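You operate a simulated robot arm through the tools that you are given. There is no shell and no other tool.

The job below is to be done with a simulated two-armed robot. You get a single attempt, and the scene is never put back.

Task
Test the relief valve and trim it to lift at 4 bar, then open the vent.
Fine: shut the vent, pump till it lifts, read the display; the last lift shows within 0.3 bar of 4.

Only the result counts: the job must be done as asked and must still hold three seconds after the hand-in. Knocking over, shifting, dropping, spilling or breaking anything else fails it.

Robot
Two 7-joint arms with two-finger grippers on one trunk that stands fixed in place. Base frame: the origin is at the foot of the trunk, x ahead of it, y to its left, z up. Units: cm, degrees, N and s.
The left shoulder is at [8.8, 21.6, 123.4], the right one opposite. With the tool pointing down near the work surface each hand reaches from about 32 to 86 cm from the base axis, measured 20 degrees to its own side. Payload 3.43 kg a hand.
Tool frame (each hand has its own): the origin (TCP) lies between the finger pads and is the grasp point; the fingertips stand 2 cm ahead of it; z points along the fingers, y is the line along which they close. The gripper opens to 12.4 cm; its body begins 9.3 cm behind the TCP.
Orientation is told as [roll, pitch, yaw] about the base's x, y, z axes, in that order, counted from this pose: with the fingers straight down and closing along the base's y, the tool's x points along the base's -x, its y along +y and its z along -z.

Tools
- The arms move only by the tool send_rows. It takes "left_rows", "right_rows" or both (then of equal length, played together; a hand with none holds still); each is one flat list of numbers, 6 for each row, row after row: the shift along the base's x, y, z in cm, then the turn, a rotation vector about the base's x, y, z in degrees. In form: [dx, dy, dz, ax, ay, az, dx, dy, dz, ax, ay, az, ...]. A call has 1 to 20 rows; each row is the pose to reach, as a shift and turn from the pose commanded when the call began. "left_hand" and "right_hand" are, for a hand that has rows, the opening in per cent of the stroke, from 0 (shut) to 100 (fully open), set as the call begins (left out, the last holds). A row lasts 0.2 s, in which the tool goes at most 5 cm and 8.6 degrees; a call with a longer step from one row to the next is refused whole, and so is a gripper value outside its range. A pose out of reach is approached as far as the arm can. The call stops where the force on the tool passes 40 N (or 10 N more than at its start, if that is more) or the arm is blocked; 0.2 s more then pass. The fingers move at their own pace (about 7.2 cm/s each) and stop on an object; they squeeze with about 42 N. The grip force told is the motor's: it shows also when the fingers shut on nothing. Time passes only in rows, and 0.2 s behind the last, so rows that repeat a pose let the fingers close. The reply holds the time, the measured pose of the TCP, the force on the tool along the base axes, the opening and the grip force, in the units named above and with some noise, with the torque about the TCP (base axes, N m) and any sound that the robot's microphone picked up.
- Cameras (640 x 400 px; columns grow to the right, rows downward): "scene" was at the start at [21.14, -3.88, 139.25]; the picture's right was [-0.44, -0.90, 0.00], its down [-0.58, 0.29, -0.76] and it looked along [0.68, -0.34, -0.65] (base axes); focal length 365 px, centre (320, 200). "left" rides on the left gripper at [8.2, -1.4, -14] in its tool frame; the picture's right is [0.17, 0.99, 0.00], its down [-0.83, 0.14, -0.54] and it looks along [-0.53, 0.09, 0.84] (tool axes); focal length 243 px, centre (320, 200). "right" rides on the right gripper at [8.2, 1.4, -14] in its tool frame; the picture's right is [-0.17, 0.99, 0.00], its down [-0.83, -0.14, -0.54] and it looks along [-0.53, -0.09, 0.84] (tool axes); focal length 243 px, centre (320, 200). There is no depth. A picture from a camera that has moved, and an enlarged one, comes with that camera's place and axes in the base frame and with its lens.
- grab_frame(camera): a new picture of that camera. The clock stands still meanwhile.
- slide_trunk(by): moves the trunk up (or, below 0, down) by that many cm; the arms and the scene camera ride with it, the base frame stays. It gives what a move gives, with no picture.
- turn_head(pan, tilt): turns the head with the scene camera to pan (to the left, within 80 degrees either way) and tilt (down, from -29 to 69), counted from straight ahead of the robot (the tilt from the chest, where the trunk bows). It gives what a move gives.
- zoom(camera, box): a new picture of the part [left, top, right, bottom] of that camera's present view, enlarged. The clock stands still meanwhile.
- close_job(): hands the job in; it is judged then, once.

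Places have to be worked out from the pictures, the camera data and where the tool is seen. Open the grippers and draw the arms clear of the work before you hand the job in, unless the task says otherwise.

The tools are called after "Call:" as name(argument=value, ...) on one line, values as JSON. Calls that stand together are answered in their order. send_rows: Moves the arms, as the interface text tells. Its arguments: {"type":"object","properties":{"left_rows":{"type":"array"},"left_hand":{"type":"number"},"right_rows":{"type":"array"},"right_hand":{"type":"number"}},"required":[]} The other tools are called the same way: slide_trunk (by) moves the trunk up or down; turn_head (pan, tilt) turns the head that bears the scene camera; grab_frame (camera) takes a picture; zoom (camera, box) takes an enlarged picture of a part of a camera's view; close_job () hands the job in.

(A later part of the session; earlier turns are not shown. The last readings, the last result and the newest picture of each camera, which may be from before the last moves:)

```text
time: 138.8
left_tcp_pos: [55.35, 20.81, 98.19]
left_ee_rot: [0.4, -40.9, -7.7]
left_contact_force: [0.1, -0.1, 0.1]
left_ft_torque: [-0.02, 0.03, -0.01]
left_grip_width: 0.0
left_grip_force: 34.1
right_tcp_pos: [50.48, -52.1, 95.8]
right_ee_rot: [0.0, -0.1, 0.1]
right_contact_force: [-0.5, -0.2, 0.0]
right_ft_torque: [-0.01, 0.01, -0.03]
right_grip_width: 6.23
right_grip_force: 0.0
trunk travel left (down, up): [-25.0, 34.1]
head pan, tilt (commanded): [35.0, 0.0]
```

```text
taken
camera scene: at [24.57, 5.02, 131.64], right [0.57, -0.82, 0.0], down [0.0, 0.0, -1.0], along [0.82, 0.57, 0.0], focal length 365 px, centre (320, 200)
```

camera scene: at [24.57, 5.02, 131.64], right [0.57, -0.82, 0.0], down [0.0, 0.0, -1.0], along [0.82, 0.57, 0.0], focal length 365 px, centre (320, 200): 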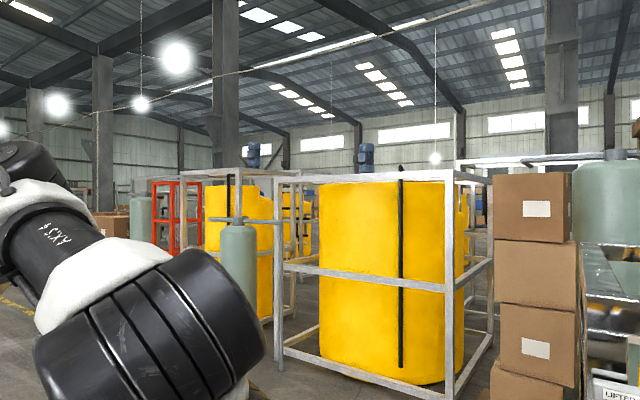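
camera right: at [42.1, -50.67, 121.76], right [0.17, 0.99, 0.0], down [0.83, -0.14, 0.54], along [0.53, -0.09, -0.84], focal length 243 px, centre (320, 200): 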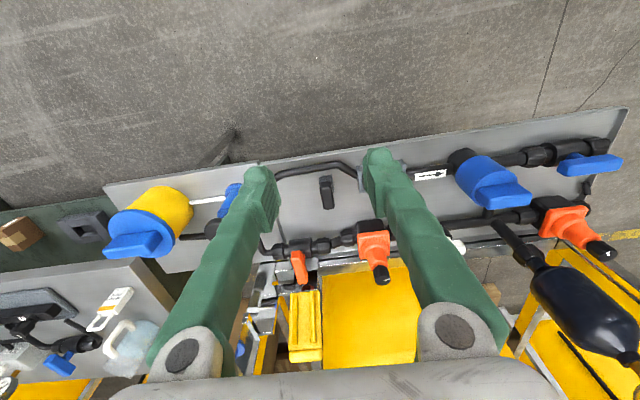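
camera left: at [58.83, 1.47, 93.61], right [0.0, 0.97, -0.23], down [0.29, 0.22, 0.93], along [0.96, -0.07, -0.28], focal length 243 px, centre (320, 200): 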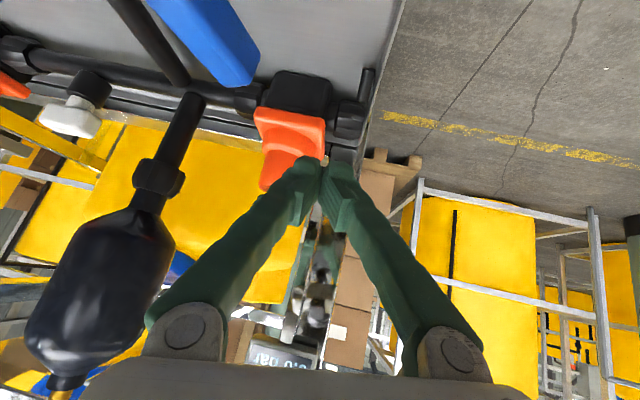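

The elbow is now clearly out to the left. I come back inward in steady steps.

Call:
send_rows(left_rows=[0, -1.4, -0.1, 0, 0, 0.5, 0, -2.8, -0.2, 0, 0, 1, 0, -4.2, -0.3, 0, 0, 1.5, 0, -5.6, -0.4, 0, 0, 2, 0, -7, -0.5, 0, 0, 2.5, 0, -8.4, -0.6, 0, 0, 3, 0, -9.8, -0.7, 0, 0, 3.5, 0, -11.2, -0.8, 0, 0, 4, 0, -12.6, -0.9, 0, 0, 4.5, 0, -14, -1, 0, 0, 5, 0, -15.4, -1.1, 0, 0, 5.5, 0, -16.8, -1.2, 0, 0, 6, 0, -18.2, -1.3, 0, 0, 6.5, 0, -19.6, -1.4, 0, 0, 7, 0, -21, -1.5, 0, 0, 7.5, 0, -22.4, -1.6, 0, 0, 7.5, 0, -23.8, -1.8, 0, 0, 7.5, 0, -24.5, -2, 0, 0, 7.5, 0, -24.5, -2, 0, 0, 7.5])

Call:
grab_frame(camera="scene")

```text
time: 142.8
left_tcp_pos: [55.52, -3.5, 96.34]
left_ee_rot: [0.3, -40.9, -0.2]
left_contact_force: [0.4, 0.0, -0.4]
left_ft_torque: [-0.02, 0.0, -0.01]
left_grip_width: 0.0
left_grip_force: 34.8
right_tcp_pos: [50.42, -51.99, 95.72]
right_ee_rot: [0.0, -0.1, -0.1]
right_contact_force: [-0.7, -0.7, -1.0]
right_ft_torque: [-0.01, -0.02, -0.01]
right_grip_width: 6.19
right_grip_force: 0.1
trunk travel left (down, up): [-25.0, 34.1]
head pan, tilt (commanded): [35.0, 0.0]
```

```text
taken
camera scene: at [24.55, 5.05, 131.64], right [0.57, -0.82, 0.0], down [0.0, 0.0, -1.0], along [0.82, 0.57, 0.0], focal length 365 px, centre (320, 200)
```

scene: 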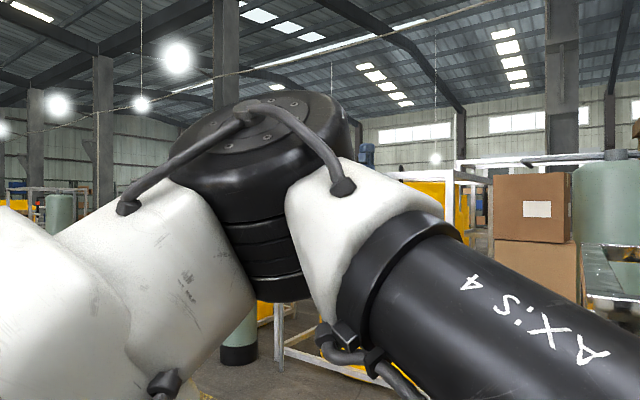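

The left posture is back near the body. Before extending, I test the right arm's inward limit at this trunk height (in front of the bench), since it may be usable too.

Call:
send_rows(right_rows=[0, 2, 0, 0, 0, 0, 0, 4, 0, 0, 0, 0, 0, 6, 0, 0, 0, 0, 0, 8, 0, 0, 0, 0, 0, 10, 0, 0, 0, 0, 0, 12, 0, 0, 0, 0, 0, 14, 0, 0, 0, 0, 0, 16, 0, 0, 0, 0, 0, 18, 0, 0, 0, 0, 0, 20, 0, 0, 0, 0, 0, 22, 0, 0, 0, 0, 0, 24, 0, 0, 0, 0, 0, 26, 0, 0, 0, 0, 0, 28, 0, 0, 0, 0, 0, 30, 0, 0, 0, 0, 0, 32, 0, 0, 0, 0, 0, 34, 0, 0, 0, 0])

Call:
turn_head(pan=-45, tilt=0)

Call:
grab_frame(camera="scene")

```text
time: 146.3
left_tcp_pos: [55.44, -3.42, 96.43]
left_ee_rot: [0.4, -41.0, -0.3]
left_contact_force: [-1.1, -0.7, 0.3]
left_ft_torque: [-0.04, 0.02, -0.01]
left_grip_width: 0.0
left_grip_force: 34.5
right_tcp_pos: [51.17, -21.64, 96.14]
right_ee_rot: [0.1, 0.2, 0.0]
right_contact_force: [-0.1, -0.8, -0.1]
right_ft_torque: [0.0, 0.0, 0.03]
right_grip_width: 6.22
right_grip_force: 0.1
right hand out of reach, approached as far as the arm can: row 15, 16, 17
trunk travel left (down, up): [-25.0, 34.1]
head pan, tilt (commanded): [35.0, 0.0]
```

```text
time: 147.9
left_tcp_pos: [55.5, -3.47, 96.44]
left_ee_rot: [0.2, -40.9, -0.2]
left_contact_force: [0.6, 0.3, -0.4]
left_ft_torque: [0.04, 0.0, 0.04]
left_grip_width: 0.02
left_grip_force: 34.4
right_tcp_pos: [51.08, -21.61, 96.27]
right_ee_rot: [0.1, 0.1, -0.1]
right_contact_force: [0.8, 0.1, 0.1]
right_ft_torque: [0.0, 0.02, 0.02]
right_grip_width: 6.2
right_grip_force: 0.1
trunk travel left (down, up): [-25.0, 34.1]
head pan, tilt (commanded): [-45.0, 0.0]
```

```text
taken
camera scene: at [23.55, -6.48, 131.64], right [-0.71, -0.71, 0.0], down [0.0, 0.0, -1.0], along [0.71, -0.71, 0.0], focal length 365 px, centre (320, 200)
```

scene: 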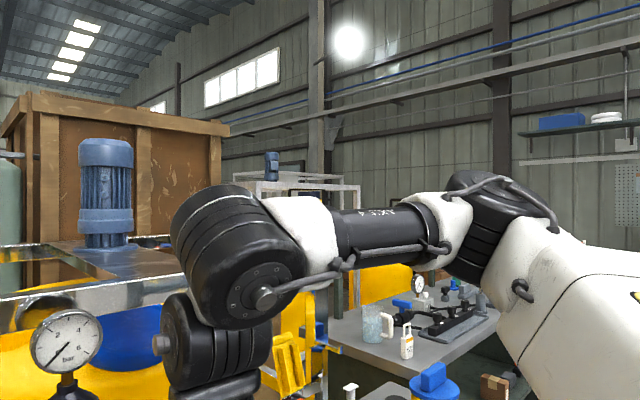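

Right arm has a firm inward limit at its shoulder plane, so it stays for the pump. For the left arm I try a null-space loop: rotate the whole forearm about the upper-arm axis (inward/up), restore the hand orientation with the wrist, and translate back – this should leave the elbow further out. The right hand returns outward meanwhile.

Call:
send_rows(left_rows=[-1, -1.8, 1.2, -2.3, 0, -1.9, -2, -3.6, 2.4, -4.6, 0, -3.9, -3, -5.3, 3.6, -6.8, 0, -5.8, -4, -7.1, 4.8, -9.1, 0, -7.8, -5, -8.9, 6, -11.4, 0, -9.7, -4.8, -6.7, 5.8, -7.6, 0, -6.5, -4.6, -4.4, 5.5, -3.8, 0, -3.2, -4.4, -2.2, 5.3, 0, 0, 0, -2.9, -1.5, 3.5, 0, 0, 0, -1.5, -0.7, 1.7, 0, 0, 0, 0, 0, 0, 0, 0, 0, 0, 0, 0, 0, 0, 0], right_rows=[0, -2.5, 0, 0, 0, 0, 0, -5, 0, 0, 0, 0, 0, -7.5, 0, 0, 0, 0, 0, -10, 0, 0, 0, 0, 0, -12.5, 0, 0, 0, 0, 0, -15, 0, 0, 0, 0, 0, -17.5, 0, 0, 0, 0, 0, -20, 0, 0, 0, 0, 0, -22.5, 0, 0, 0, 0, 0, -25, 0, 0, 0, 0, 0, -27.5, 0, 0, 0, 0, 0, -30, 0, 0, 0, 0])

Call:
turn_head(pan=35, tilt=0)

Call:
grab_frame(camera="scene")

```text
time: 150.5
left_tcp_pos: [55.38, -3.53, 96.34]
left_ee_rot: [0.3, -41.0, -0.3]
left_contact_force: [-0.6, -0.9, 0.3]
left_ft_torque: [0.02, -0.02, -0.02]
left_grip_width: 0.02
left_grip_force: 34.5
left hand out of reach, approached as far as the arm can: row 7, 8, 9
right_tcp_pos: [51.04, -51.92, 96.2]
right_ee_rot: [0.0, -0.1, 0.0]
right_contact_force: [-0.2, 0.1, 0.8]
right_ft_torque: [0.04, -0.04, -0.02]
right_grip_width: 6.21
right_grip_force: 0.0
trunk travel left (down, up): [-25.0, 34.1]
head pan, tilt (commanded): [-45.0, 0.0]
```

```text
time: 152.0
left_tcp_pos: [55.36, -3.49, 96.3]
left_ee_rot: [0.3, -41.0, -0.2]
left_contact_force: [-0.1, -0.4, -0.1]
left_ft_torque: [0.01, 0.01, 0.0]
left_grip_width: 0.02
left_grip_force: 33.8
right_tcp_pos: [51.16, -51.69, 96.17]
right_ee_rot: [0.0, -0.2, -0.1]
right_contact_force: [-0.1, -0.3, -0.9]
right_ft_torque: [0.02, -0.01, -0.02]
right_grip_width: 6.21
right_grip_force: 0.0
trunk travel left (down, up): [-25.0, 34.1]
head pan, tilt (commanded): [35.0, 0.0]
```

```text
taken
camera scene: at [24.56, 5.04, 131.64], right [0.57, -0.82, 0.0], down [0.0, 0.0, -1.0], along [0.82, 0.57, 0.0], focal length 365 px, centre (320, 200)
```

scene: 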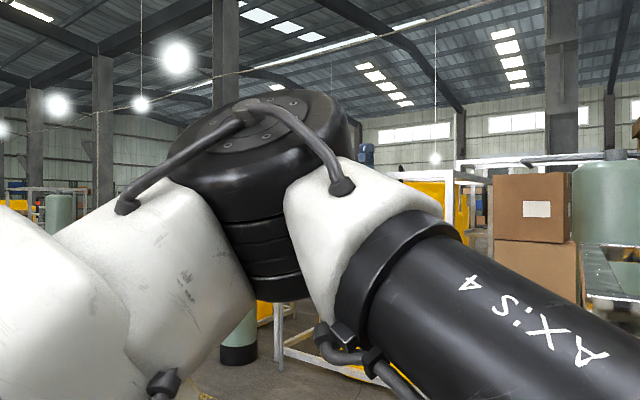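

The posture is identical after the loop, so the solver picks one posture per pose; and the last deflection was larger with the head turned left – so the head itself is likely what the upper arm meets. I turn the head fully right and up, out of the way, and repeat the approach to the vent bar using the wrist camera only.

Call:
turn_head(pan=-80, tilt=-20)

Call:
send_rows(left_rows=[1.5, -0.1, -0.3, 0, -1, 0, 3, -0.1, -0.6, 0, -2, 0, 4.5, -0.1, -0.6, 0, -3, 0, 6, -0.1, -0.6, 0, -4, 0, 7.5, -0.2, -0.6, 0, -5, 0, 9, -0.2, -0.6, 0, -6, 0, 10.5, -0.3, -0.6, 0, -7, 0, 11.8, -0.4, -0.4, 0, -9, 0, 11.8, -0.4, -0.4, 0, -9, 0])

Call:
grab_frame(camera="left")

```text
time: 153.9
left_tcp_pos: [55.28, -3.5, 96.34]
left_ee_rot: [0.3, -41.0, -0.2]
left_contact_force: [0.8, 0.2, 0.4]
left_ft_torque: [0.02, 0.04, 0.01]
left_grip_width: 0.02
left_grip_force: 34.2
right_tcp_pos: [51.17, -51.7, 96.19]
right_ee_rot: [0.1, -0.1, 0.0]
right_contact_force: [0.3, -0.7, -0.7]
right_ft_torque: [-0.01, 0.01, -0.01]
right_grip_width: 6.22
right_grip_force: 0.0
trunk travel left (down, up): [-25.0, 34.1]
head pan, tilt (commanded): [-80.0, -20.0]
```

```text
time: 155.9
left_tcp_pos: [67.29, -3.86, 96.02]
left_ee_rot: [0.5, -49.9, -0.4]
left_contact_force: [0.4, 0.1, 0.1]
left_ft_torque: [-0.04, 0.04, 0.0]
left_grip_width: 0.01
left_grip_force: 34.7
right_tcp_pos: [51.02, -51.74, 96.12]
right_ee_rot: [0.0, 0.0, 0.0]
right_contact_force: [-0.8, 0.1, 0.9]
right_ft_torque: [0.03, -0.03, -0.01]
right_grip_width: 6.21
right_grip_force: 0.1
trunk travel left (down, up): [-25.0, 34.1]
head pan, tilt (commanded): [-80.0, -20.0]
```

```text
taken
camera left: at [51.19, -5.22, 98.55], right [-0.11, 0.99, -0.12], down [0.12, 0.14, 0.98], along [0.99, 0.09, -0.13], focal length 243 px, centre (320, 200)
```

left: 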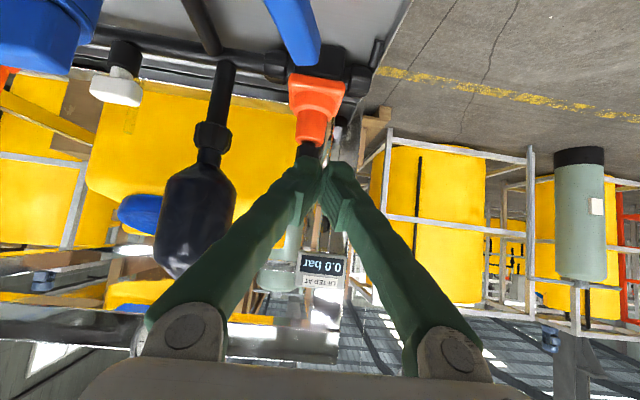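

Tracking is now exact (no deflection), so the head was indeed the obstacle. I test further forward at z≈97: toward (74, −4.5).

Call:
send_rows(left_rows=[1, 0, 0.2, 0, 0, 0, 2, -0.1, 0.4, 0, 0, 0, 3, -0.2, 0.6, 0, 0, 0, 4, -0.3, 0.8, 0, 0, 0, 5, -0.4, 1, 0, 0, 0, 6, -0.6, 1, 0, 0, 0, 6.7, -0.6, 1, 0, 0, 0, 6.7, -0.6, 1, 0, 0, 0])

Call:
grab_frame(camera="left")

```text
time: 157.8
left_tcp_pos: [75.07, -3.17, 98.62]
left_ee_rot: [-3.6, -50.1, 4.6]
left_contact_force: [-1.2, 0.3, 0.2]
left_ft_torque: [0.02, -0.01, 0.02]
left_grip_width: 0.01
left_grip_force: 34.3
right_tcp_pos: [51.18, -51.77, 96.05]
right_ee_rot: [0.0, -0.1, 0.0]
right_contact_force: [-0.5, 0.8, 0.5]
right_ft_torque: [0.02, 0.0, 0.01]
right_grip_width: 6.21
right_grip_force: 0.1
trunk travel left (down, up): [-25.0, 34.1]
head pan, tilt (commanded): [-80.0, -20.0]
```

```text
taken
camera left: at [58.92, -4.92, 101.25], right [-0.14, 0.98, -0.17], down [0.12, 0.18, 0.98], along [0.98, 0.11, -0.14], focal length 243 px, centre (320, 200)
```

left: 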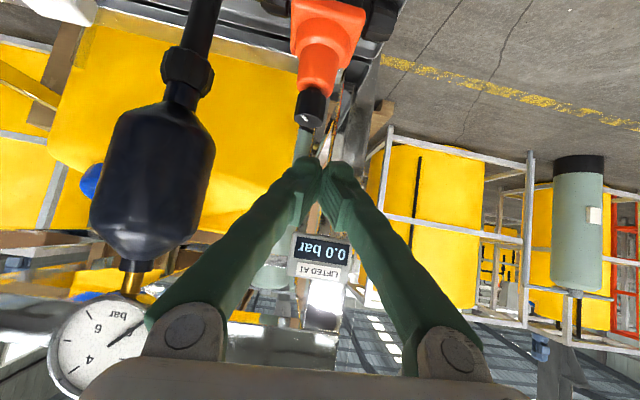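

Only about 1.4 cm deflection remains, and the knob shows at about (81, −5, 89). A flatter upper arm would clear the head fully, so I retreat a little, raise the trunk back by 14 cm and come down again.

Call:
send_rows(left_rows=[-1.5, 0, 0, 0, 0, 0, -3, 0, 0, 0, 0, 0, -4.5, 0, 0, 0, 0, 0, -6, 0, 0, 0, 0, 0, -7.5, 0, 0, 0, 0, 0, -9, 0, 0, 0, 0, 0, -10.5, 0, 0, 0, 0, 0, -12, 0, 0, 0, 0, 0, -12, 0, 0, 0, 0, 0])

Call:
slide_trunk(by=14)

Call:
send_rows(left_rows=[0.5, 0, -1.5, 0, 0, 0, 1, 0, -3, 0, 0, 0, 1.5, 0, -4.5, 0, 0, 0, 2, 0, -6, 0, 0, 0, 2.5, 0, -7.5, 0, 0, 0, 3, 0, -9, 0, 0, 0, 3.5, 0, -10.5, 0, 0, 0, 4, 0, -12, 0, 0, 0, 4, 0, -13.5, 0, 0, 0, 4, 0, -14, 0, 0, 0, 4, 0, -14, 0, 0, 0])

Call:
grab_frame(camera="left")

```text
time: 159.8
left_tcp_pos: [62.05, -4.37, 96.95]
left_ee_rot: [0.1, -50.0, -0.4]
left_contact_force: [0.0, 1.2, 1.5]
left_ft_torque: [-0.01, 0.0, -0.01]
left_grip_width: 0.0
left_grip_force: 34.5
right_tcp_pos: [51.15, -51.72, 96.14]
right_ee_rot: [0.0, 0.0, 0.1]
right_contact_force: [-0.8, 0.5, -0.2]
right_ft_torque: [0.0, 0.03, -0.01]
right_grip_width: 6.2
right_grip_force: 0.0
trunk travel left (down, up): [-25.0, 34.1]
head pan, tilt (commanded): [-80.0, -20.0]
```

```text
time: 161.4
left_tcp_pos: [61.93, -4.53, 110.76]
left_ee_rot: [0.4, -49.9, -0.3]
left_contact_force: [0.8, -0.3, -0.3]
left_ft_torque: [-0.01, -0.05, 0.0]
left_grip_width: 0.0
left_grip_force: 33.8
right_tcp_pos: [51.23, -51.69, 110.02]
right_ee_rot: [0.0, 0.0, 0.1]
right_contact_force: [-0.2, 0.4, 0.3]
right_ft_torque: [0.03, -0.01, -0.01]
right_grip_width: 6.17
right_grip_force: 0.0
trunk travel left (down, up): [-39.0, 20.1]
head pan, tilt (commanded): [-80.0, -20.0]
```

```text
time: 164.0
left_tcp_pos: [67.29, -4.58, 100.08]
left_ee_rot: [-5.7, -50.7, 6.0]
left_contact_force: [0.4, 0.6, 0.2]
left_ft_torque: [-0.01, -0.01, 0.0]
left_grip_width: 0.02
left_grip_force: 33.9
right_tcp_pos: [51.1, -51.75, 110.15]
right_ee_rot: [0.0, 0.0, 0.1]
right_contact_force: [0.2, -0.6, -0.3]
right_ft_torque: [0.0, 0.0, 0.0]
right_grip_width: 6.16
right_grip_force: 0.0
trunk travel left (down, up): [-39.0, 20.1]
head pan, tilt (commanded): [-80.0, -20.0]
stopped in row 11 (left hand): the arm was blocked; the commanded pose is now the measured one
```

```text
taken
camera left: at [51.16, -6.14, 102.59], right [-0.13, 0.97, -0.19], down [0.1, 0.2, 0.97], along [0.99, 0.11, -0.13], focal length 243 px, centre (320, 200)
```

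left: 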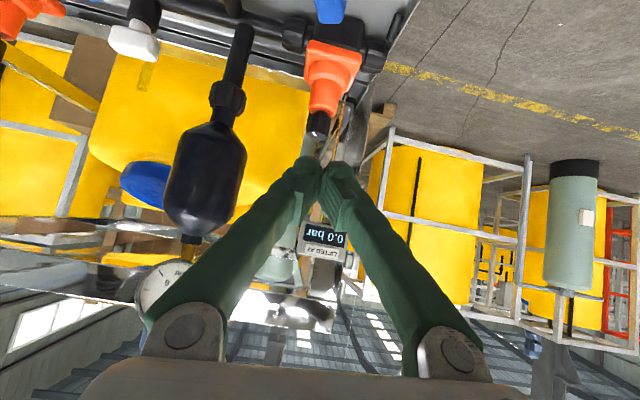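

Blocked again at this height, so I need to see the contact itself. I look left-down with the head at the shoulder region in this blocked state.

Call:
turn_head(pan=75, tilt=45)

Call:
grab_frame(camera="scene")

Call:
turn_head(pan=40, tilt=55)

Call:
grab_frame(camera="scene")

```text
time: 166.4
left_tcp_pos: [67.2, -4.44, 100.1]
left_ee_rot: [-5.5, -50.5, 5.9]
left_contact_force: [-0.2, -0.8, 0.2]
left_ft_torque: [0.0, 0.01, 0.0]
left_grip_width: 0.0
left_grip_force: 34.0
right_tcp_pos: [51.16, -51.62, 110.28]
right_ee_rot: [-0.1, 0.0, 0.0]
right_contact_force: [0.8, 0.3, 0.6]
right_ft_torque: [0.01, -0.01, 0.02]
right_grip_width: 6.21
right_grip_force: 0.0
trunk travel left (down, up): [-39.0, 20.1]
head pan, tilt (commanded): [75.0, 45.0]
```

```text
taken
camera scene: at [15.66, 7.73, 138.59], right [0.97, -0.26, 0.0], down [-0.18, -0.68, -0.71], along [0.18, 0.68, -0.71], focal length 365 px, centre (320, 200)
```

scene: 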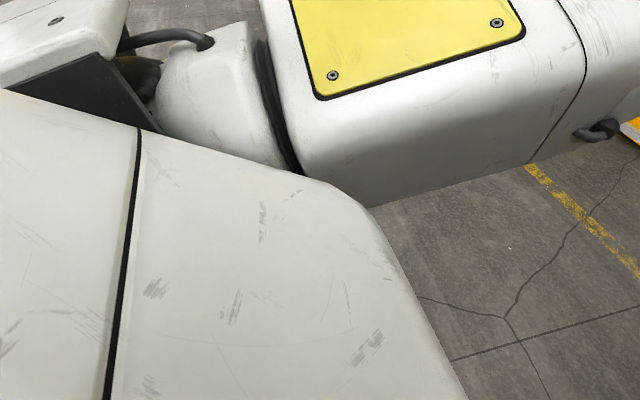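

```text
time: 167.4
left_tcp_pos: [67.3, -4.41, 100.01]
left_ee_rot: [-5.5, -50.7, 5.9]
left_contact_force: [-0.3, 0.0, 0.1]
left_ft_torque: [-0.03, -0.01, 0.03]
left_grip_width: 0.02
left_grip_force: 34.4
right_tcp_pos: [51.1, -51.68, 110.14]
right_ee_rot: [0.0, -0.1, -0.1]
right_contact_force: [-0.4, 0.3, 0.1]
right_ft_torque: [-0.01, 0.0, 0.0]
right_grip_width: 6.18
right_grip_force: 0.2
trunk travel left (down, up): [-39.0, 20.1]
head pan, tilt (commanded): [40.0, 55.0]
```

```text
taken
camera scene: at [19.07, 4.52, 137.25], right [0.64, -0.77, 0.0], down [-0.63, -0.53, -0.57], along [0.44, 0.37, -0.82], focal length 365 px, centre (320, 200)
```

scene: 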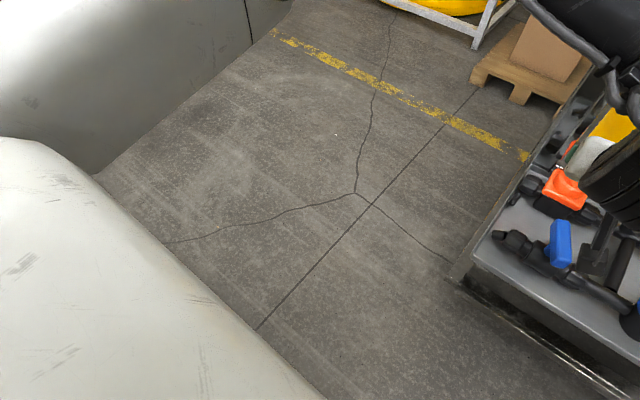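

Now it's clear: the upper arm rests on the chest's front-left corner; a steeper upper arm (lower trunk relative to the hands) clears it. I'll lower the trunk in stages, raising both hands to compensate, starting with a retreat.

Call:
send_rows(left_rows=[-1.2, 0, 1.2, 0.7, 0, -0.7, -2.4, 0, 2.4, 1.4, 0, -1.4, -3.6, 0, 3.6, 2.1, 0, -2.1, -4.8, 0, 4.8, 2.8, 0, -2.8, -6, 0, 6, 3.5, 0, -3.5, -7.2, 0, 7.2, 4.2, 0, -4.2, -8.4, 0, 8.4, 5, 0, -5, -9.2, 0, 10, 5.5, 0, -5.9, -9.2, 0, 10, 5.5, 0, -5.9])

Call:
slide_trunk(by=-14)

Call:
send_rows(left_rows=[0, 0, 2, 0, 0, 0, 0, 0, 4, 0, 0, 0, 0, 0, 6, 0, 0, 0, 0, 0, 8, 0, 0, 0, 0, 0, 10, 0, 0, 0, 0, 0, 12, 0, 0, 0, 0, 0, 14, 0, 0, 0], right_rows=[0, 0, 2, 0, 0, 0, 0, 0, 4, 0, 0, 0, 0, 0, 6, 0, 0, 0, 0, 0, 8, 0, 0, 0, 0, 0, 10, 0, 0, 0, 0, 0, 12, 0, 0, 0, 0, 0, 14, 0, 0, 0])

Call:
slide_trunk(by=-14)

```text
time: 169.4
left_tcp_pos: [57.8, -4.81, 110.03]
left_ee_rot: [3.5, -50.6, -7.5]
left_contact_force: [0.3, 0.3, 0.3]
left_ft_torque: [0.04, -0.01, -0.02]
left_grip_width: 0.0
left_grip_force: 34.3
right_tcp_pos: [51.19, -51.61, 110.09]
right_ee_rot: [0.1, 0.1, 0.0]
right_contact_force: [-0.8, -0.4, -0.6]
right_ft_torque: [-0.02, 0.0, -0.02]
right_grip_width: 6.2
right_grip_force: 0.0
trunk travel left (down, up): [-39.0, 20.1]
head pan, tilt (commanded): [40.0, 55.0]
```

```text
time: 171.1
left_tcp_pos: [58.67, -3.75, 96.11]
left_ee_rot: [1.4, -50.0, -4.4]
left_contact_force: [-0.5, -0.9, 0.6]
left_ft_torque: [0.01, 0.04, -0.02]
left_grip_width: 0.0
left_grip_force: 34.3
right_tcp_pos: [51.1, -51.65, 96.27]
right_ee_rot: [0.0, -0.1, 0.0]
right_contact_force: [0.7, -0.8, 1.0]
right_ft_torque: [0.0, -0.02, 0.01]
right_grip_width: 6.21
right_grip_force: 0.0
trunk travel left (down, up): [-25.0, 34.1]
head pan, tilt (commanded): [40.0, 55.0]
```

```text
time: 172.7
left_tcp_pos: [61.69, -4.84, 106.65]
left_ee_rot: [2.9, -50.6, -7.2]
left_contact_force: [0.3, 0.0, -1.2]
left_ft_torque: [-0.04, 0.02, -0.01]
left_grip_width: 0.0
left_grip_force: 34.7
left hand out of reach, approached as far as the arm can: row 3, 4, 5, 6, 7
right_tcp_pos: [51.08, -51.85, 110.32]
right_ee_rot: [-0.1, -0.1, 0.0]
right_contact_force: [0.2, 0.1, 0.5]
right_ft_torque: [0.0, -0.01, 0.0]
right_grip_width: 6.2
right_grip_force: 0.1
trunk travel left (down, up): [-25.0, 34.1]
head pan, tilt (commanded): [40.0, 55.0]
```

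```text
time: 174.4
left_tcp_pos: [65.02, -5.02, 85.03]
left_ee_rot: [1.8, -43.3, -6.4]
left_contact_force: [-0.3, 1.1, 0.8]
left_ft_torque: [0.01, 0.02, -0.01]
left_grip_width: 0.0
left_grip_force: 34.1
right_tcp_pos: [51.17, -51.69, 96.11]
right_ee_rot: [0.1, -0.1, -0.1]
right_contact_force: [0.2, 0.1, 0.1]
right_ft_torque: [0.02, -0.02, 0.03]
right_grip_width: 6.18
right_grip_force: 0.1
trunk travel left (down, up): [-11.0, 48.1]
head pan, tilt (commanded): [40.0, 55.0]
```

The slide brought the left hand lower than expected (65, −5, 85), close to the vent bar. I check the pictures before moving.

Call:
grab_frame(camera="left")

Call:
turn_head(pan=-25, tilt=25)

Call:
grab_frame(camera="scene")

```text
taken
camera left: at [49.27, -4.95, 89.45], right [-0.03, 1.0, -0.09], down [0.24, 0.1, 0.97], along [0.97, 0.01, -0.24], focal length 243 px, centre (320, 200)
```

left: 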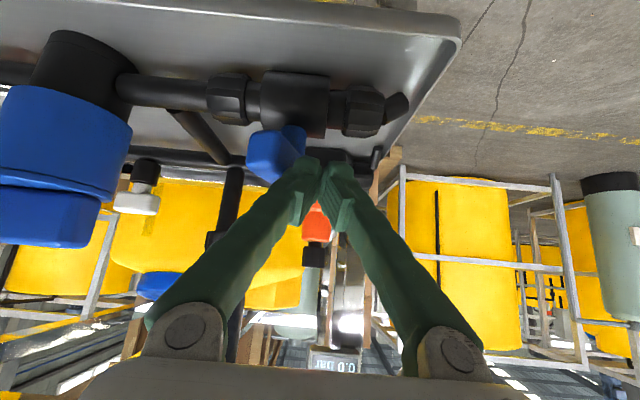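

```text
time: 175.7
left_tcp_pos: [65.13, -4.86, 84.93]
left_ee_rot: [1.8, -43.4, -6.3]
left_contact_force: [0.2, 0.9, -0.3]
left_ft_torque: [-0.01, 0.03, 0.0]
left_grip_width: 0.02
left_grip_force: 34.2
right_tcp_pos: [51.22, -51.66, 96.13]
right_ee_rot: [0.0, -0.1, 0.0]
right_contact_force: [0.8, 0.2, 1.8]
right_ft_torque: [-0.01, -0.02, 0.01]
right_grip_width: 6.22
right_grip_force: 0.2
trunk travel left (down, up): [-11.0, 48.1]
head pan, tilt (commanded): [-25.0, 25.0]
```

```text
taken
camera scene: at [30.91, -4.01, 111.48], right [-0.42, -0.91, 0.0], down [-0.38, 0.18, -0.91], along [0.82, -0.38, -0.42], focal length 365 px, centre (320, 200)
```

scene: 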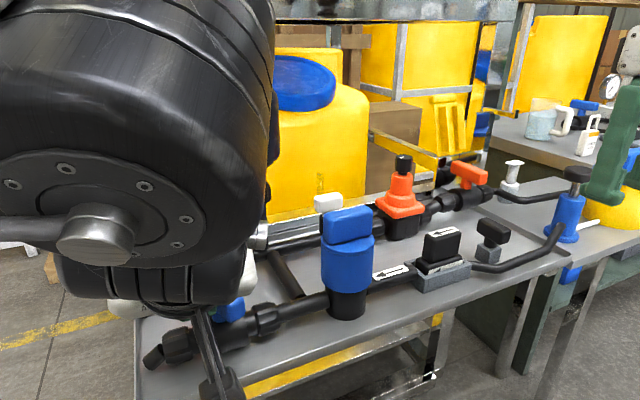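

The torso leans well forward at this height, which helps reach. The fingertips are just left of the bar's near half; I go left a little, forward past the stem to x≈70 beside the bar's far end, then will push it right.

Call:
send_rows(left_rows=[0, 0.8, 0.3, 0, 0, 0, 0, 1.6, 0.3, 0, 0, 0, 0.6, 2.2, 0.2, 0, 0, 1, 1.8, 2.4, 0, 0, 0, 2, 3, 2.4, -0.2, 0, 0, 3, 4.2, 2.3, -0.4, 0, 0, 4, 4.9, 2, -0.6, 0, 0, 5, 4.9, 2, -0.6, 0, 0, 5])

Call:
zoom(camera="left", box=[170, 60, 400, 240])

```text
time: 177.5
left_tcp_pos: [69.96, -2.85, 84.47]
left_ee_rot: [1.8, -43.4, -1.3]
left_contact_force: [0.1, 0.0, 0.3]
left_ft_torque: [0.03, 0.02, 0.0]
left_grip_width: 0.0
left_grip_force: 34.0
right_tcp_pos: [51.13, -51.64, 96.11]
right_ee_rot: [0.0, -0.1, 0.1]
right_contact_force: [-0.5, -1.2, 0.0]
right_ft_torque: [0.01, -0.01, 0.01]
right_grip_width: 6.21
right_grip_force: 0.2
trunk travel left (down, up): [-11.0, 48.1]
head pan, tilt (commanded): [-25.0, 25.0]
```

```text
2.22 times, centred on (285, 150) of left
camera zoom: at [54.3, -4.27, 88.84], right [-0.12, 0.99, -0.09], down [0.23, 0.12, 0.97], along [0.97, 0.09, -0.24], focal length 539 px, centre (398, 311)
```

zoom: 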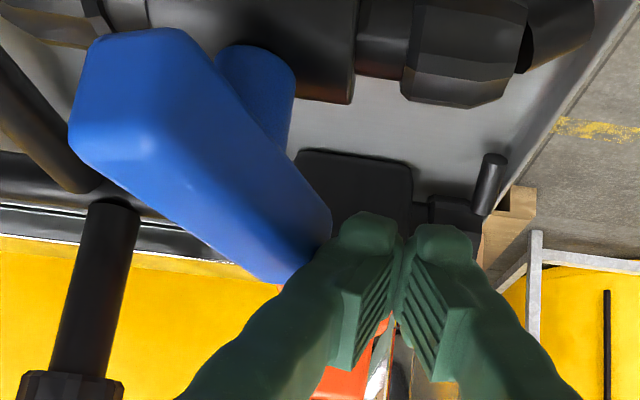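

Exact tracking now. I push toward −y to bring the bar to its closed stop.

Call:
send_rows(left_rows=[0, -0.4, 0, 0, 0, 0, 0, -0.8, 0, 0, 0, 0, 0, -1.2, 0, 0, 0, 0, 0, -1.6, 0, 0, 0, 0, 0, -2, 0, 0, 0, 0, 0, -2.3, 0, 0, 0, 0, 0, -2.3, 0, 0, 0, 0])

Call:
zoom(camera="left", box=[170, 60, 400, 240])

```text
time: 179.1
left_tcp_pos: [70.12, -4.26, 84.52]
left_ee_rot: [3.2, -43.5, -1.4]
left_contact_force: [-4.2, 15.9, 2.7]
left_ft_torque: [-0.01, 0.01, -0.35]
left_grip_width: 0.0
left_grip_force: 34.0
right_tcp_pos: [50.96, -51.68, 96.19]
right_ee_rot: [0.0, 0.0, 0.1]
right_contact_force: [0.7, -0.2, 0.2]
right_ft_torque: [0.02, -0.04, 0.0]
right_grip_width: 6.2
right_grip_force: 0.0
trunk travel left (down, up): [-11.0, 48.1]
head pan, tilt (commanded): [-25.0, 25.0]
stopped in row 7 (left hand): the force on the tool passed its limit at 41 N (the readings are from after the stop); the commanded pose is now the measured one
```

```text
2.22 times, centred on (285, 150) of left
camera zoom: at [54.53, -6.01, 88.81], right [-0.13, 0.99, -0.07], down [0.23, 0.1, 0.97], along [0.96, 0.11, -0.24], focal length 539 px, centre (398, 311)
```

zoom: 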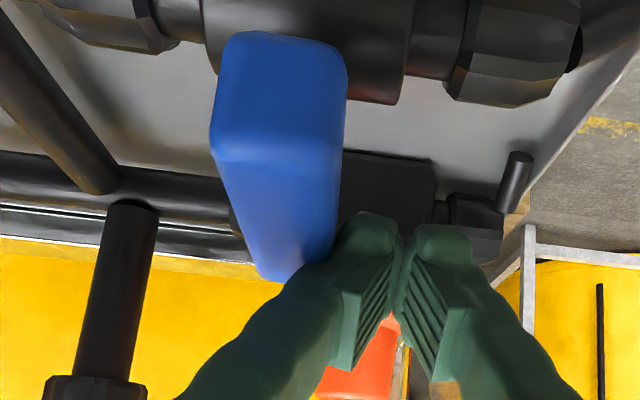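

The bar hit its stop with 41 N at exactly the closed position – the vent is shut. I back the left fingers off, lift and park them where the wrist camera can watch display and gauge.

Call:
send_rows(left_rows=[0, 1, 0.2, 0, 0, 0, -0.5, 2, 0.8, 0, 0, 0, -1.5, 2.2, 2.2, 0, -1, 0, -2.5, 2.2, 4, -0.5, -2, 0, -3.5, 2.2, 6, -1, -3, 0.5, -4.5, 2.2, 8, -2, -4, 1, -5.5, 2.2, 10, -3, -5, 1.4, -6, 2.2, 12, -3, -6, 1.4, -6, 2.2, 13.5, -3, -6, 1.4, -6, 2.2, 13.5, -3, -6, 1.4])

Call:
grab_frame(camera="left")

Call:
grab_frame(camera="scene")

```text
time: 181.3
left_tcp_pos: [72.77, -2.83, 89.71]
left_ee_rot: [-2.0, -49.4, 3.4]
left_contact_force: [0.0, -0.4, 0.3]
left_ft_torque: [-0.01, 0.04, -0.01]
left_grip_width: 0.02
left_grip_force: 34.6
left hand out of reach, approached as far as the arm can: row 3, 4, 5, 6, 7, 8, 9, 10
right_tcp_pos: [51.21, -51.65, 96.19]
right_ee_rot: [-0.1, -0.1, 0.0]
right_contact_force: [0.1, -0.6, -0.4]
right_ft_torque: [-0.01, 0.0, 0.0]
right_grip_width: 6.18
right_grip_force: 0.0
trunk travel left (down, up): [-11.0, 48.1]
head pan, tilt (commanded): [-25.0, 25.0]
```

```text
taken
camera left: at [56.74, -4.56, 92.58], right [-0.14, 0.98, -0.15], down [0.12, 0.17, 0.98], along [0.98, 0.12, -0.15], focal length 243 px, centre (320, 200)
```

left: 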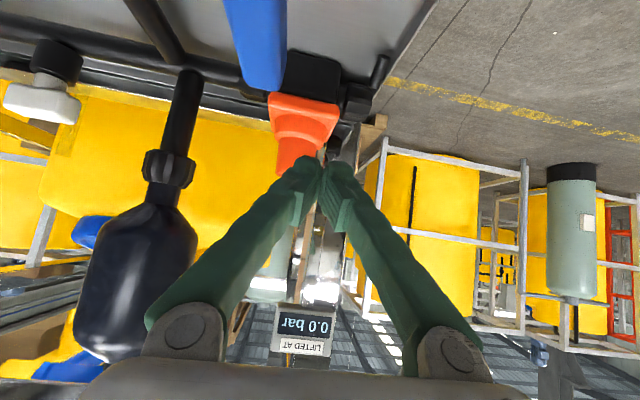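

```text
taken
camera scene: at [30.9, -4.01, 111.48], right [-0.42, -0.91, 0.0], down [-0.38, 0.18, -0.91], along [0.82, -0.38, -0.42], focal length 365 px, centre (320, 200)
```

scene: 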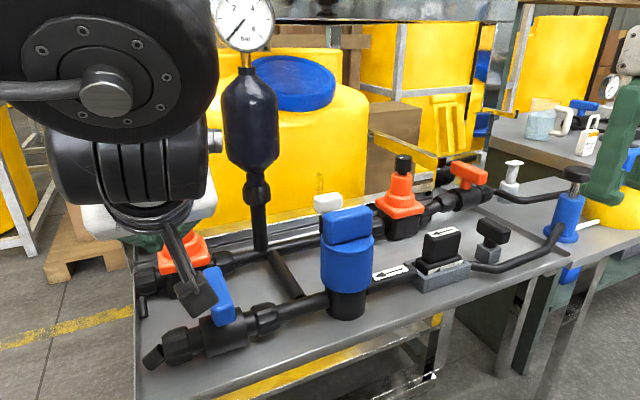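

Vent bar is now across the pipe (closed). The left hand sits at (72.8, −2.8, 89.7), clear of the cone. Now the right hand: close its fingers, tilt them outward toward the pump and approach above it.

Call:
send_rows(right_rows=[1, -1.5, 0.6, -1.2, -2.8, -3.7, 2, -3, 1.2, -2.3, -5.5, -7.4, 3, -4.5, 1.8, -3.5, -8.3, -11.1, 4, -6, 2.4, -4.7, -11, -14.8, 5, -7.5, 3, -5.8, -13.8, -18.5, 6, -9, 3.6, -7, -16.5, -22.2, 7, -10.5, 4, -8.2, -19.3, -26, 8, -12, 4, -9.3, -22.1, -29.7, 9, -13.5, 4, -10.5, -24.8, -33.4, 10, -15, 4, -11.7, -27.6, -37.1, 11, -16.5, 4, -12.8, -30.3, -40.8, 12, -18, 4, -14, -33.1, -44.5, 12, -18, 4, -14, -33.1, -44.5], right_hand=0)

Call:
grab_frame(camera="right")

Call:
turn_head(pan=-40, tilt=25)

Call:
grab_frame(camera="scene")

```text
time: 184.1
left_tcp_pos: [72.83, -2.75, 89.83]
left_ee_rot: [-2.0, -49.4, 3.4]
left_contact_force: [0.2, 1.2, -0.2]
left_ft_torque: [0.02, 0.05, -0.03]
left_grip_width: 0.0
left_grip_force: 34.4
right_tcp_pos: [63.22, -69.7, 100.18]
right_ee_rot: [0.1, -35.0, -46.1]
right_contact_force: [0.2, -0.4, -0.6]
right_ft_torque: [-0.03, -0.03, 0.01]
right_grip_width: 0.0
right_grip_force: 34.6
trunk travel left (down, up): [-11.0, 48.1]
head pan, tilt (commanded): [-25.0, 25.0]
```

```text
taken
camera right: at [53.76, -58.11, 106.91], right [0.8, 0.59, 0.1], down [0.16, -0.36, 0.92], along [0.57, -0.72, -0.38], focal length 243 px, centre (320, 200)
```

right: 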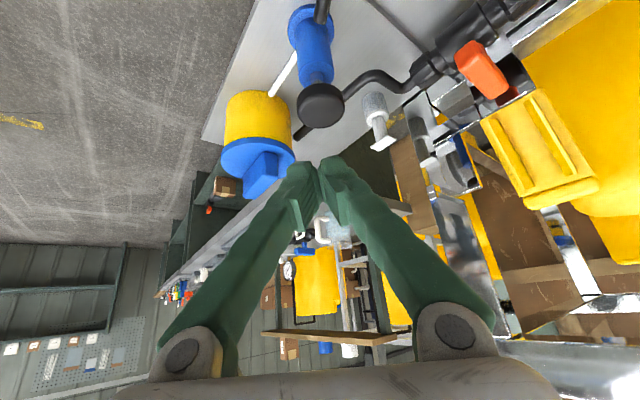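

```text
time: 184.9
left_tcp_pos: [72.77, -2.73, 89.86]
left_ee_rot: [-2.0, -49.4, 3.3]
left_contact_force: [-0.7, -0.6, -0.2]
left_ft_torque: [0.0, -0.02, 0.03]
left_grip_width: 0.0
left_grip_force: 34.7
right_tcp_pos: [63.17, -69.7, 100.06]
right_ee_rot: [-0.1, -35.1, -46.0]
right_contact_force: [0.2, -0.1, -0.1]
right_ft_torque: [-0.02, -0.03, -0.01]
right_grip_width: 0.02
right_grip_force: 34.2
trunk travel left (down, up): [-11.0, 48.1]
head pan, tilt (commanded): [-40.0, 25.0]
```

```text
taken
camera scene: at [29.62, -6.03, 111.48], right [-0.64, -0.77, 0.0], down [-0.32, 0.27, -0.91], along [0.69, -0.58, -0.42], focal length 365 px, centre (320, 200)
```

scene: 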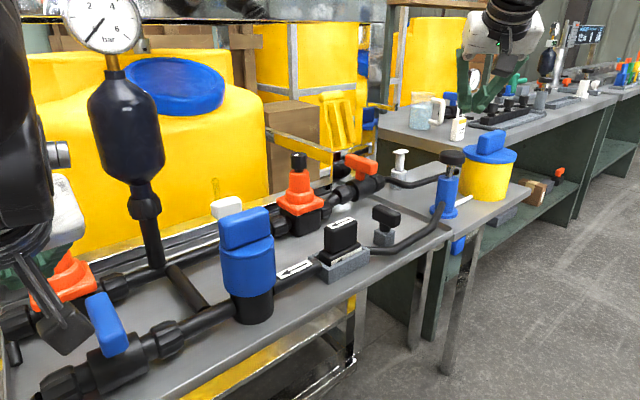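

The right hand tracks well. Pump knob top triangulates to (67.2, −73.5, 87.4). I move above it, just clear.

Call:
send_rows(right_rows=[1.3, -1.2, -1.5, 0, 0, 0, 2.6, -2.4, -3, 0, 0, 0, 3.9, -3.7, -4.5, 0, 0, 0, 3.9, -3.7, -6, 0, 0, 0, 3.9, -3.7, -7.3, 0, 0, 0, 3.9, -3.7, -7.3, 0, 0, 0])

Call:
zoom(camera="scene", box=[380, 80, 560, 230])

Call:
grab_frame(camera="right")

```text
time: 186.3
left_tcp_pos: [72.72, -2.71, 89.82]
left_ee_rot: [-2.0, -49.4, 3.3]
left_contact_force: [0.2, 0.4, -0.7]
left_ft_torque: [-0.01, -0.01, -0.01]
left_grip_width: 0.0
left_grip_force: 34.5
right_tcp_pos: [67.01, -73.41, 92.9]
right_ee_rot: [0.0, -35.2, -46.0]
right_contact_force: [0.1, -0.5, -0.1]
right_ft_torque: [0.01, -0.02, -0.01]
right_grip_width: 0.01
right_grip_force: 34.0
trunk travel left (down, up): [-11.0, 48.1]
head pan, tilt (commanded): [-40.0, 25.0]
```

```text
2.67 times, centred on (470, 155) of scene
camera zoom: at [29.59, -6.02, 111.49], right [-0.64, -0.77, 0.0], down [-0.32, 0.27, -0.91], along [0.69, -0.58, -0.42], focal length 972 px, centre (-80, 320)
```

zoom: 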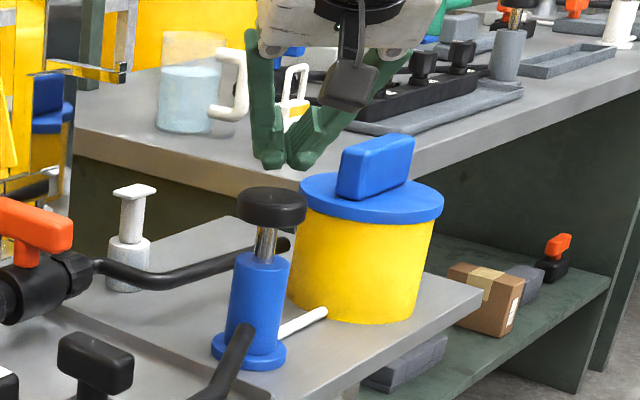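

```text
taken
camera right: at [57.61, -61.88, 99.68], right [0.8, 0.59, 0.1], down [0.16, -0.36, 0.92], along [0.57, -0.72, -0.38], focal length 243 px, centre (320, 200)
```

right: 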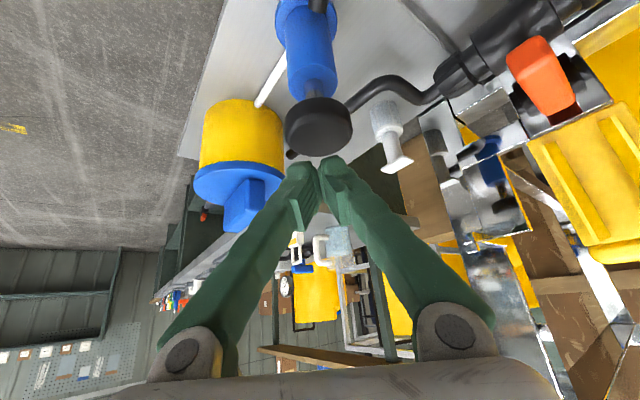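

Fingertips are over the knob. I press down gently in small steps, moving 0.3 cm toward its centre, watching the force.

Call:
send_rows(right_rows=[0.2, -0.2, -0.5, 0, 0, 0, 0.3, -0.3, -1, 0, 0, 0, 0.3, -0.3, -1.5, 0, 0, 0, 0.3, -0.3, -2, 0, 0, 0, 0.3, -0.3, -2.5, 0, 0, 0, 0.3, -0.3, -3, 0, 0, 0, 0.3, -0.3, -3.5, 0, 0, 0, 0.3, -0.3, -4, 0, 0, 0, 0.3, -0.3, -4.5, 0, 0, 0, 0.3, -0.3, -4.5, 0, 0, 0])

Call:
zoom(camera="scene", box=[380, 80, 560, 230])

Call:
zoom(camera="scene", box=[40, 0, 180, 100])

```text
time: 188.5
left_tcp_pos: [72.81, -2.71, 89.82]
left_ee_rot: [-2.1, -49.5, 3.3]
left_contact_force: [-0.6, -0.7, -0.1]
left_ft_torque: [0.0, 0.02, 0.01]
left_grip_width: 0.03
left_grip_force: 34.4
right_tcp_pos: [67.18, -73.66, 88.33]
right_ee_rot: [0.1, -35.1, -46.0]
right_contact_force: [0.0, -0.8, 2.4]
right_ft_torque: [-0.01, 0.01, -0.06]
right_grip_width: 0.56
right_grip_force: 34.4
trunk travel left (down, up): [-11.0, 48.1]
head pan, tilt (commanded): [-40.0, 25.0]
```

```text
2.67 times, centred on (470, 155) of scene
camera zoom: at [29.6, -6.03, 111.49], right [-0.64, -0.77, 0.0], down [-0.32, 0.27, -0.91], along [0.69, -0.58, -0.42], focal length 972 px, centre (-80, 320)
```

zoom: 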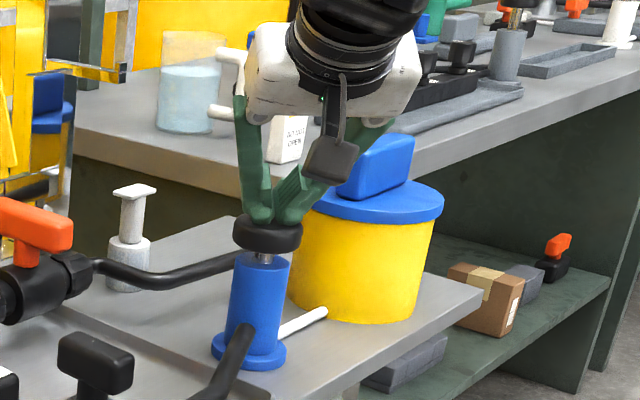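

```text
4.00 times, centred on (110, 50) of scene
camera zoom: at [29.6, -6.03, 111.49], right [-0.64, -0.77, 0.0], down [-0.32, 0.27, -0.91], along [0.69, -0.58, -0.42], focal length 1458 px, centre (1160, 800)
```

zoom: 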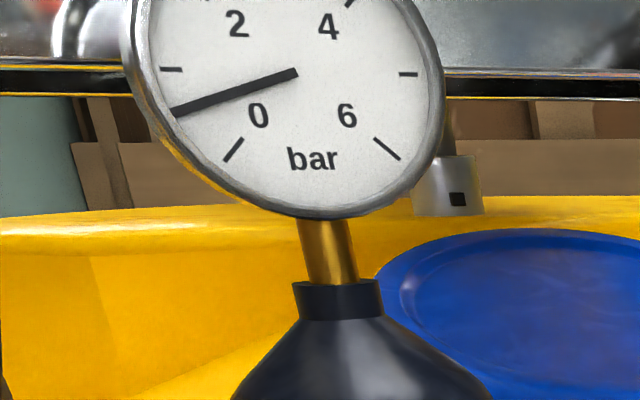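

The pump works: the knob goes down and the gauge rose to about 0.6 bar. I finish this stroke to its end, then lift to let the knob return.

Call:
send_rows(right_rows=[0, 0, -0.4, 0, 0, 0, 0, 0, -0.8, 0, 0, 0, 0, 0, -1.2, 0, 0, 0, 0, 0, -0.2, 0, 0, 0, 0, 0, 0.8, 0, 0, 0, 0, 0, 1.8, 0, 0, 0, 0, 0, 2.8, 0, 0, 0, 0, 0, 3.3, 0, 0, 0])

Call:
zoom(camera="scene", box=[380, 80, 560, 230])

Call:
zoom(camera="scene", box=[40, 0, 180, 100])

Call:
zoom(camera="left", box=[220, 280, 400, 390])

```text
time: 190.3
left_tcp_pos: [72.73, -2.72, 89.82]
left_ee_rot: [-2.0, -49.5, 3.4]
left_contact_force: [-0.5, -0.2, -0.1]
left_ft_torque: [-0.01, -0.01, 0.02]
left_grip_width: 0.0
left_grip_force: 34.1
right_tcp_pos: [67.28, -73.67, 91.59]
right_ee_rot: [0.1, -35.0, -46.0]
right_contact_force: [-0.9, 0.0, -0.8]
right_ft_torque: [0.02, -0.01, 0.06]
right_grip_width: 0.01
right_grip_force: 34.0
trunk travel left (down, up): [-11.0, 48.1]
head pan, tilt (commanded): [-40.0, 25.0]
```

```text
2.67 times, centred on (470, 155) of scene
camera zoom: at [29.62, -6.04, 111.48], right [-0.64, -0.77, 0.0], down [-0.32, 0.27, -0.91], along [0.69, -0.58, -0.42], focal length 972 px, centre (-80, 320)
```

zoom: 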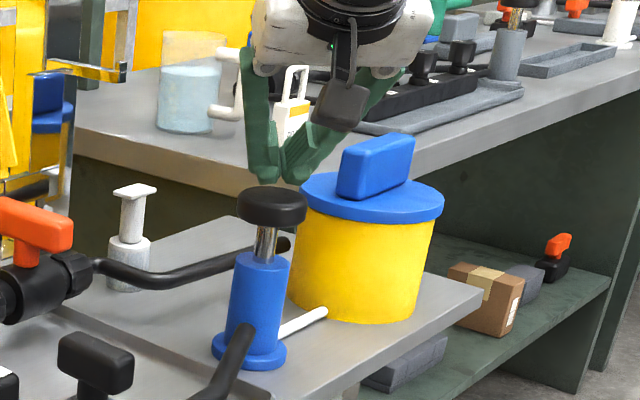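

```text
4.00 times, centred on (110, 50) of scene
camera zoom: at [29.62, -6.04, 111.48], right [-0.64, -0.77, 0.0], down [-0.32, 0.27, -0.91], along [0.69, -0.58, -0.42], focal length 1458 px, centre (1160, 800)
```

zoom: 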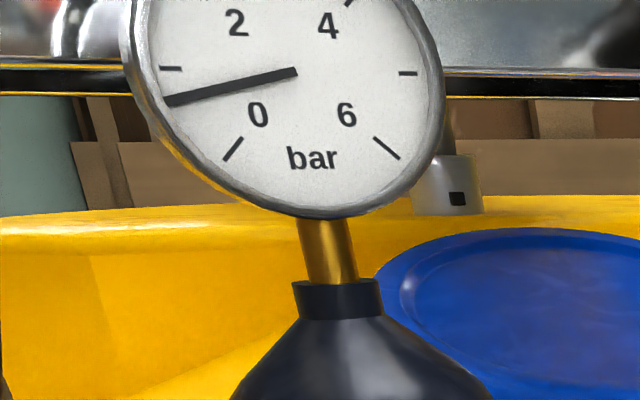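

```text
3.56 times, centred on (310, 335) of left
camera zoom: at [56.73, -4.55, 92.57], right [-0.14, 0.98, -0.15], down [0.12, 0.17, 0.98], along [0.98, 0.12, -0.15], focal length 863 px, centre (356, -280)
```

zoom: 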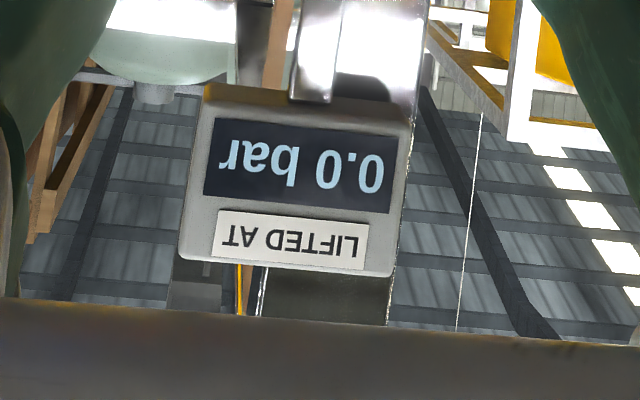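

The knob springs back and pressure holds near 0.7 bar; display still 0.0. I make two more full strokes.

Call:
send_rows(right_rows=[0, 0, -1.1, 0, 0, 0, 0, 0, -2.2, 0, 0, 0, 0, 0, -3.3, 0, 0, 0, 0, 0, -4.3, 0, 0, 0, 0, 0, -4.5, 0, 0, 0, 0, 0, -3.2, 0, 0, 0, 0, 0, -2.1, 0, 0, 0, 0, 0, -1, 0, 0, 0, 0, 0, 0, 0, 0, 0, 0, 0, -1.1, 0, 0, 0, 0, 0, -2.2, 0, 0, 0, 0, 0, -3.3, 0, 0, 0, 0, 0, -4.3, 0, 0, 0, 0, 0, -4.5, 0, 0, 0, 0, 0, -3.2, 0, 0, 0, 0, 0, -2.1, 0, 0, 0, 0, 0, -1, 0, 0, 0, 0, 0, 0, 0, 0, 0])

Call:
zoom(camera="scene", box=[40, 0, 180, 100])

Call:
zoom(camera="left", box=[220, 280, 400, 390])

```text
time: 194.1
left_tcp_pos: [72.79, -2.77, 89.75]
left_ee_rot: [-2.0, -49.5, 3.3]
left_contact_force: [0.3, 0.4, -0.8]
left_ft_torque: [0.0, 0.05, 0.02]
left_grip_width: 0.0
left_grip_force: 34.8
right_tcp_pos: [67.31, -73.67, 91.72]
right_ee_rot: [0.0, -35.0, -46.0]
right_contact_force: [-0.5, -0.3, -0.8]
right_ft_torque: [0.0, -0.02, 0.0]
right_grip_width: 0.02
right_grip_force: 34.9
trunk travel left (down, up): [-11.0, 48.1]
head pan, tilt (commanded): [-40.0, 25.0]
```

```text
4.00 times, centred on (110, 50) of scene
camera zoom: at [29.59, -6.02, 111.49], right [-0.64, -0.77, 0.0], down [-0.32, 0.27, -0.91], along [0.69, -0.58, -0.42], focal length 1458 px, centre (1160, 800)
```

zoom: 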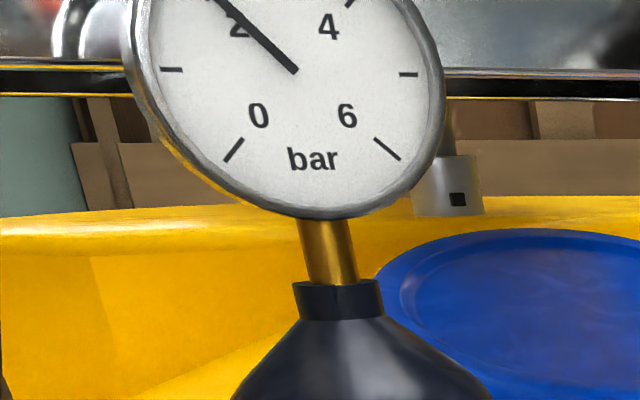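

```text
3.56 times, centred on (310, 335) of left
camera zoom: at [56.71, -4.54, 92.59], right [-0.14, 0.98, -0.15], down [0.12, 0.17, 0.98], along [0.98, 0.12, -0.14], focal length 863 px, centre (356, -280)
```

zoom: 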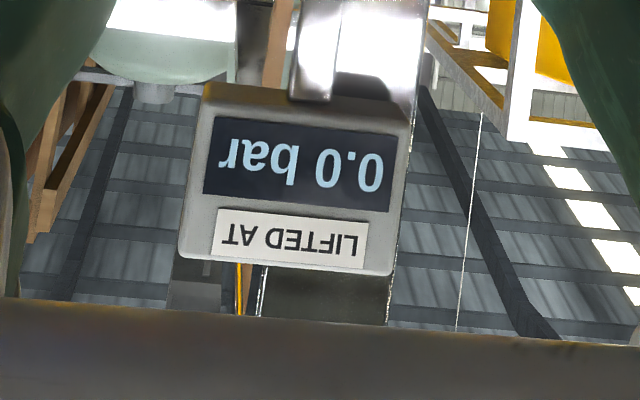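

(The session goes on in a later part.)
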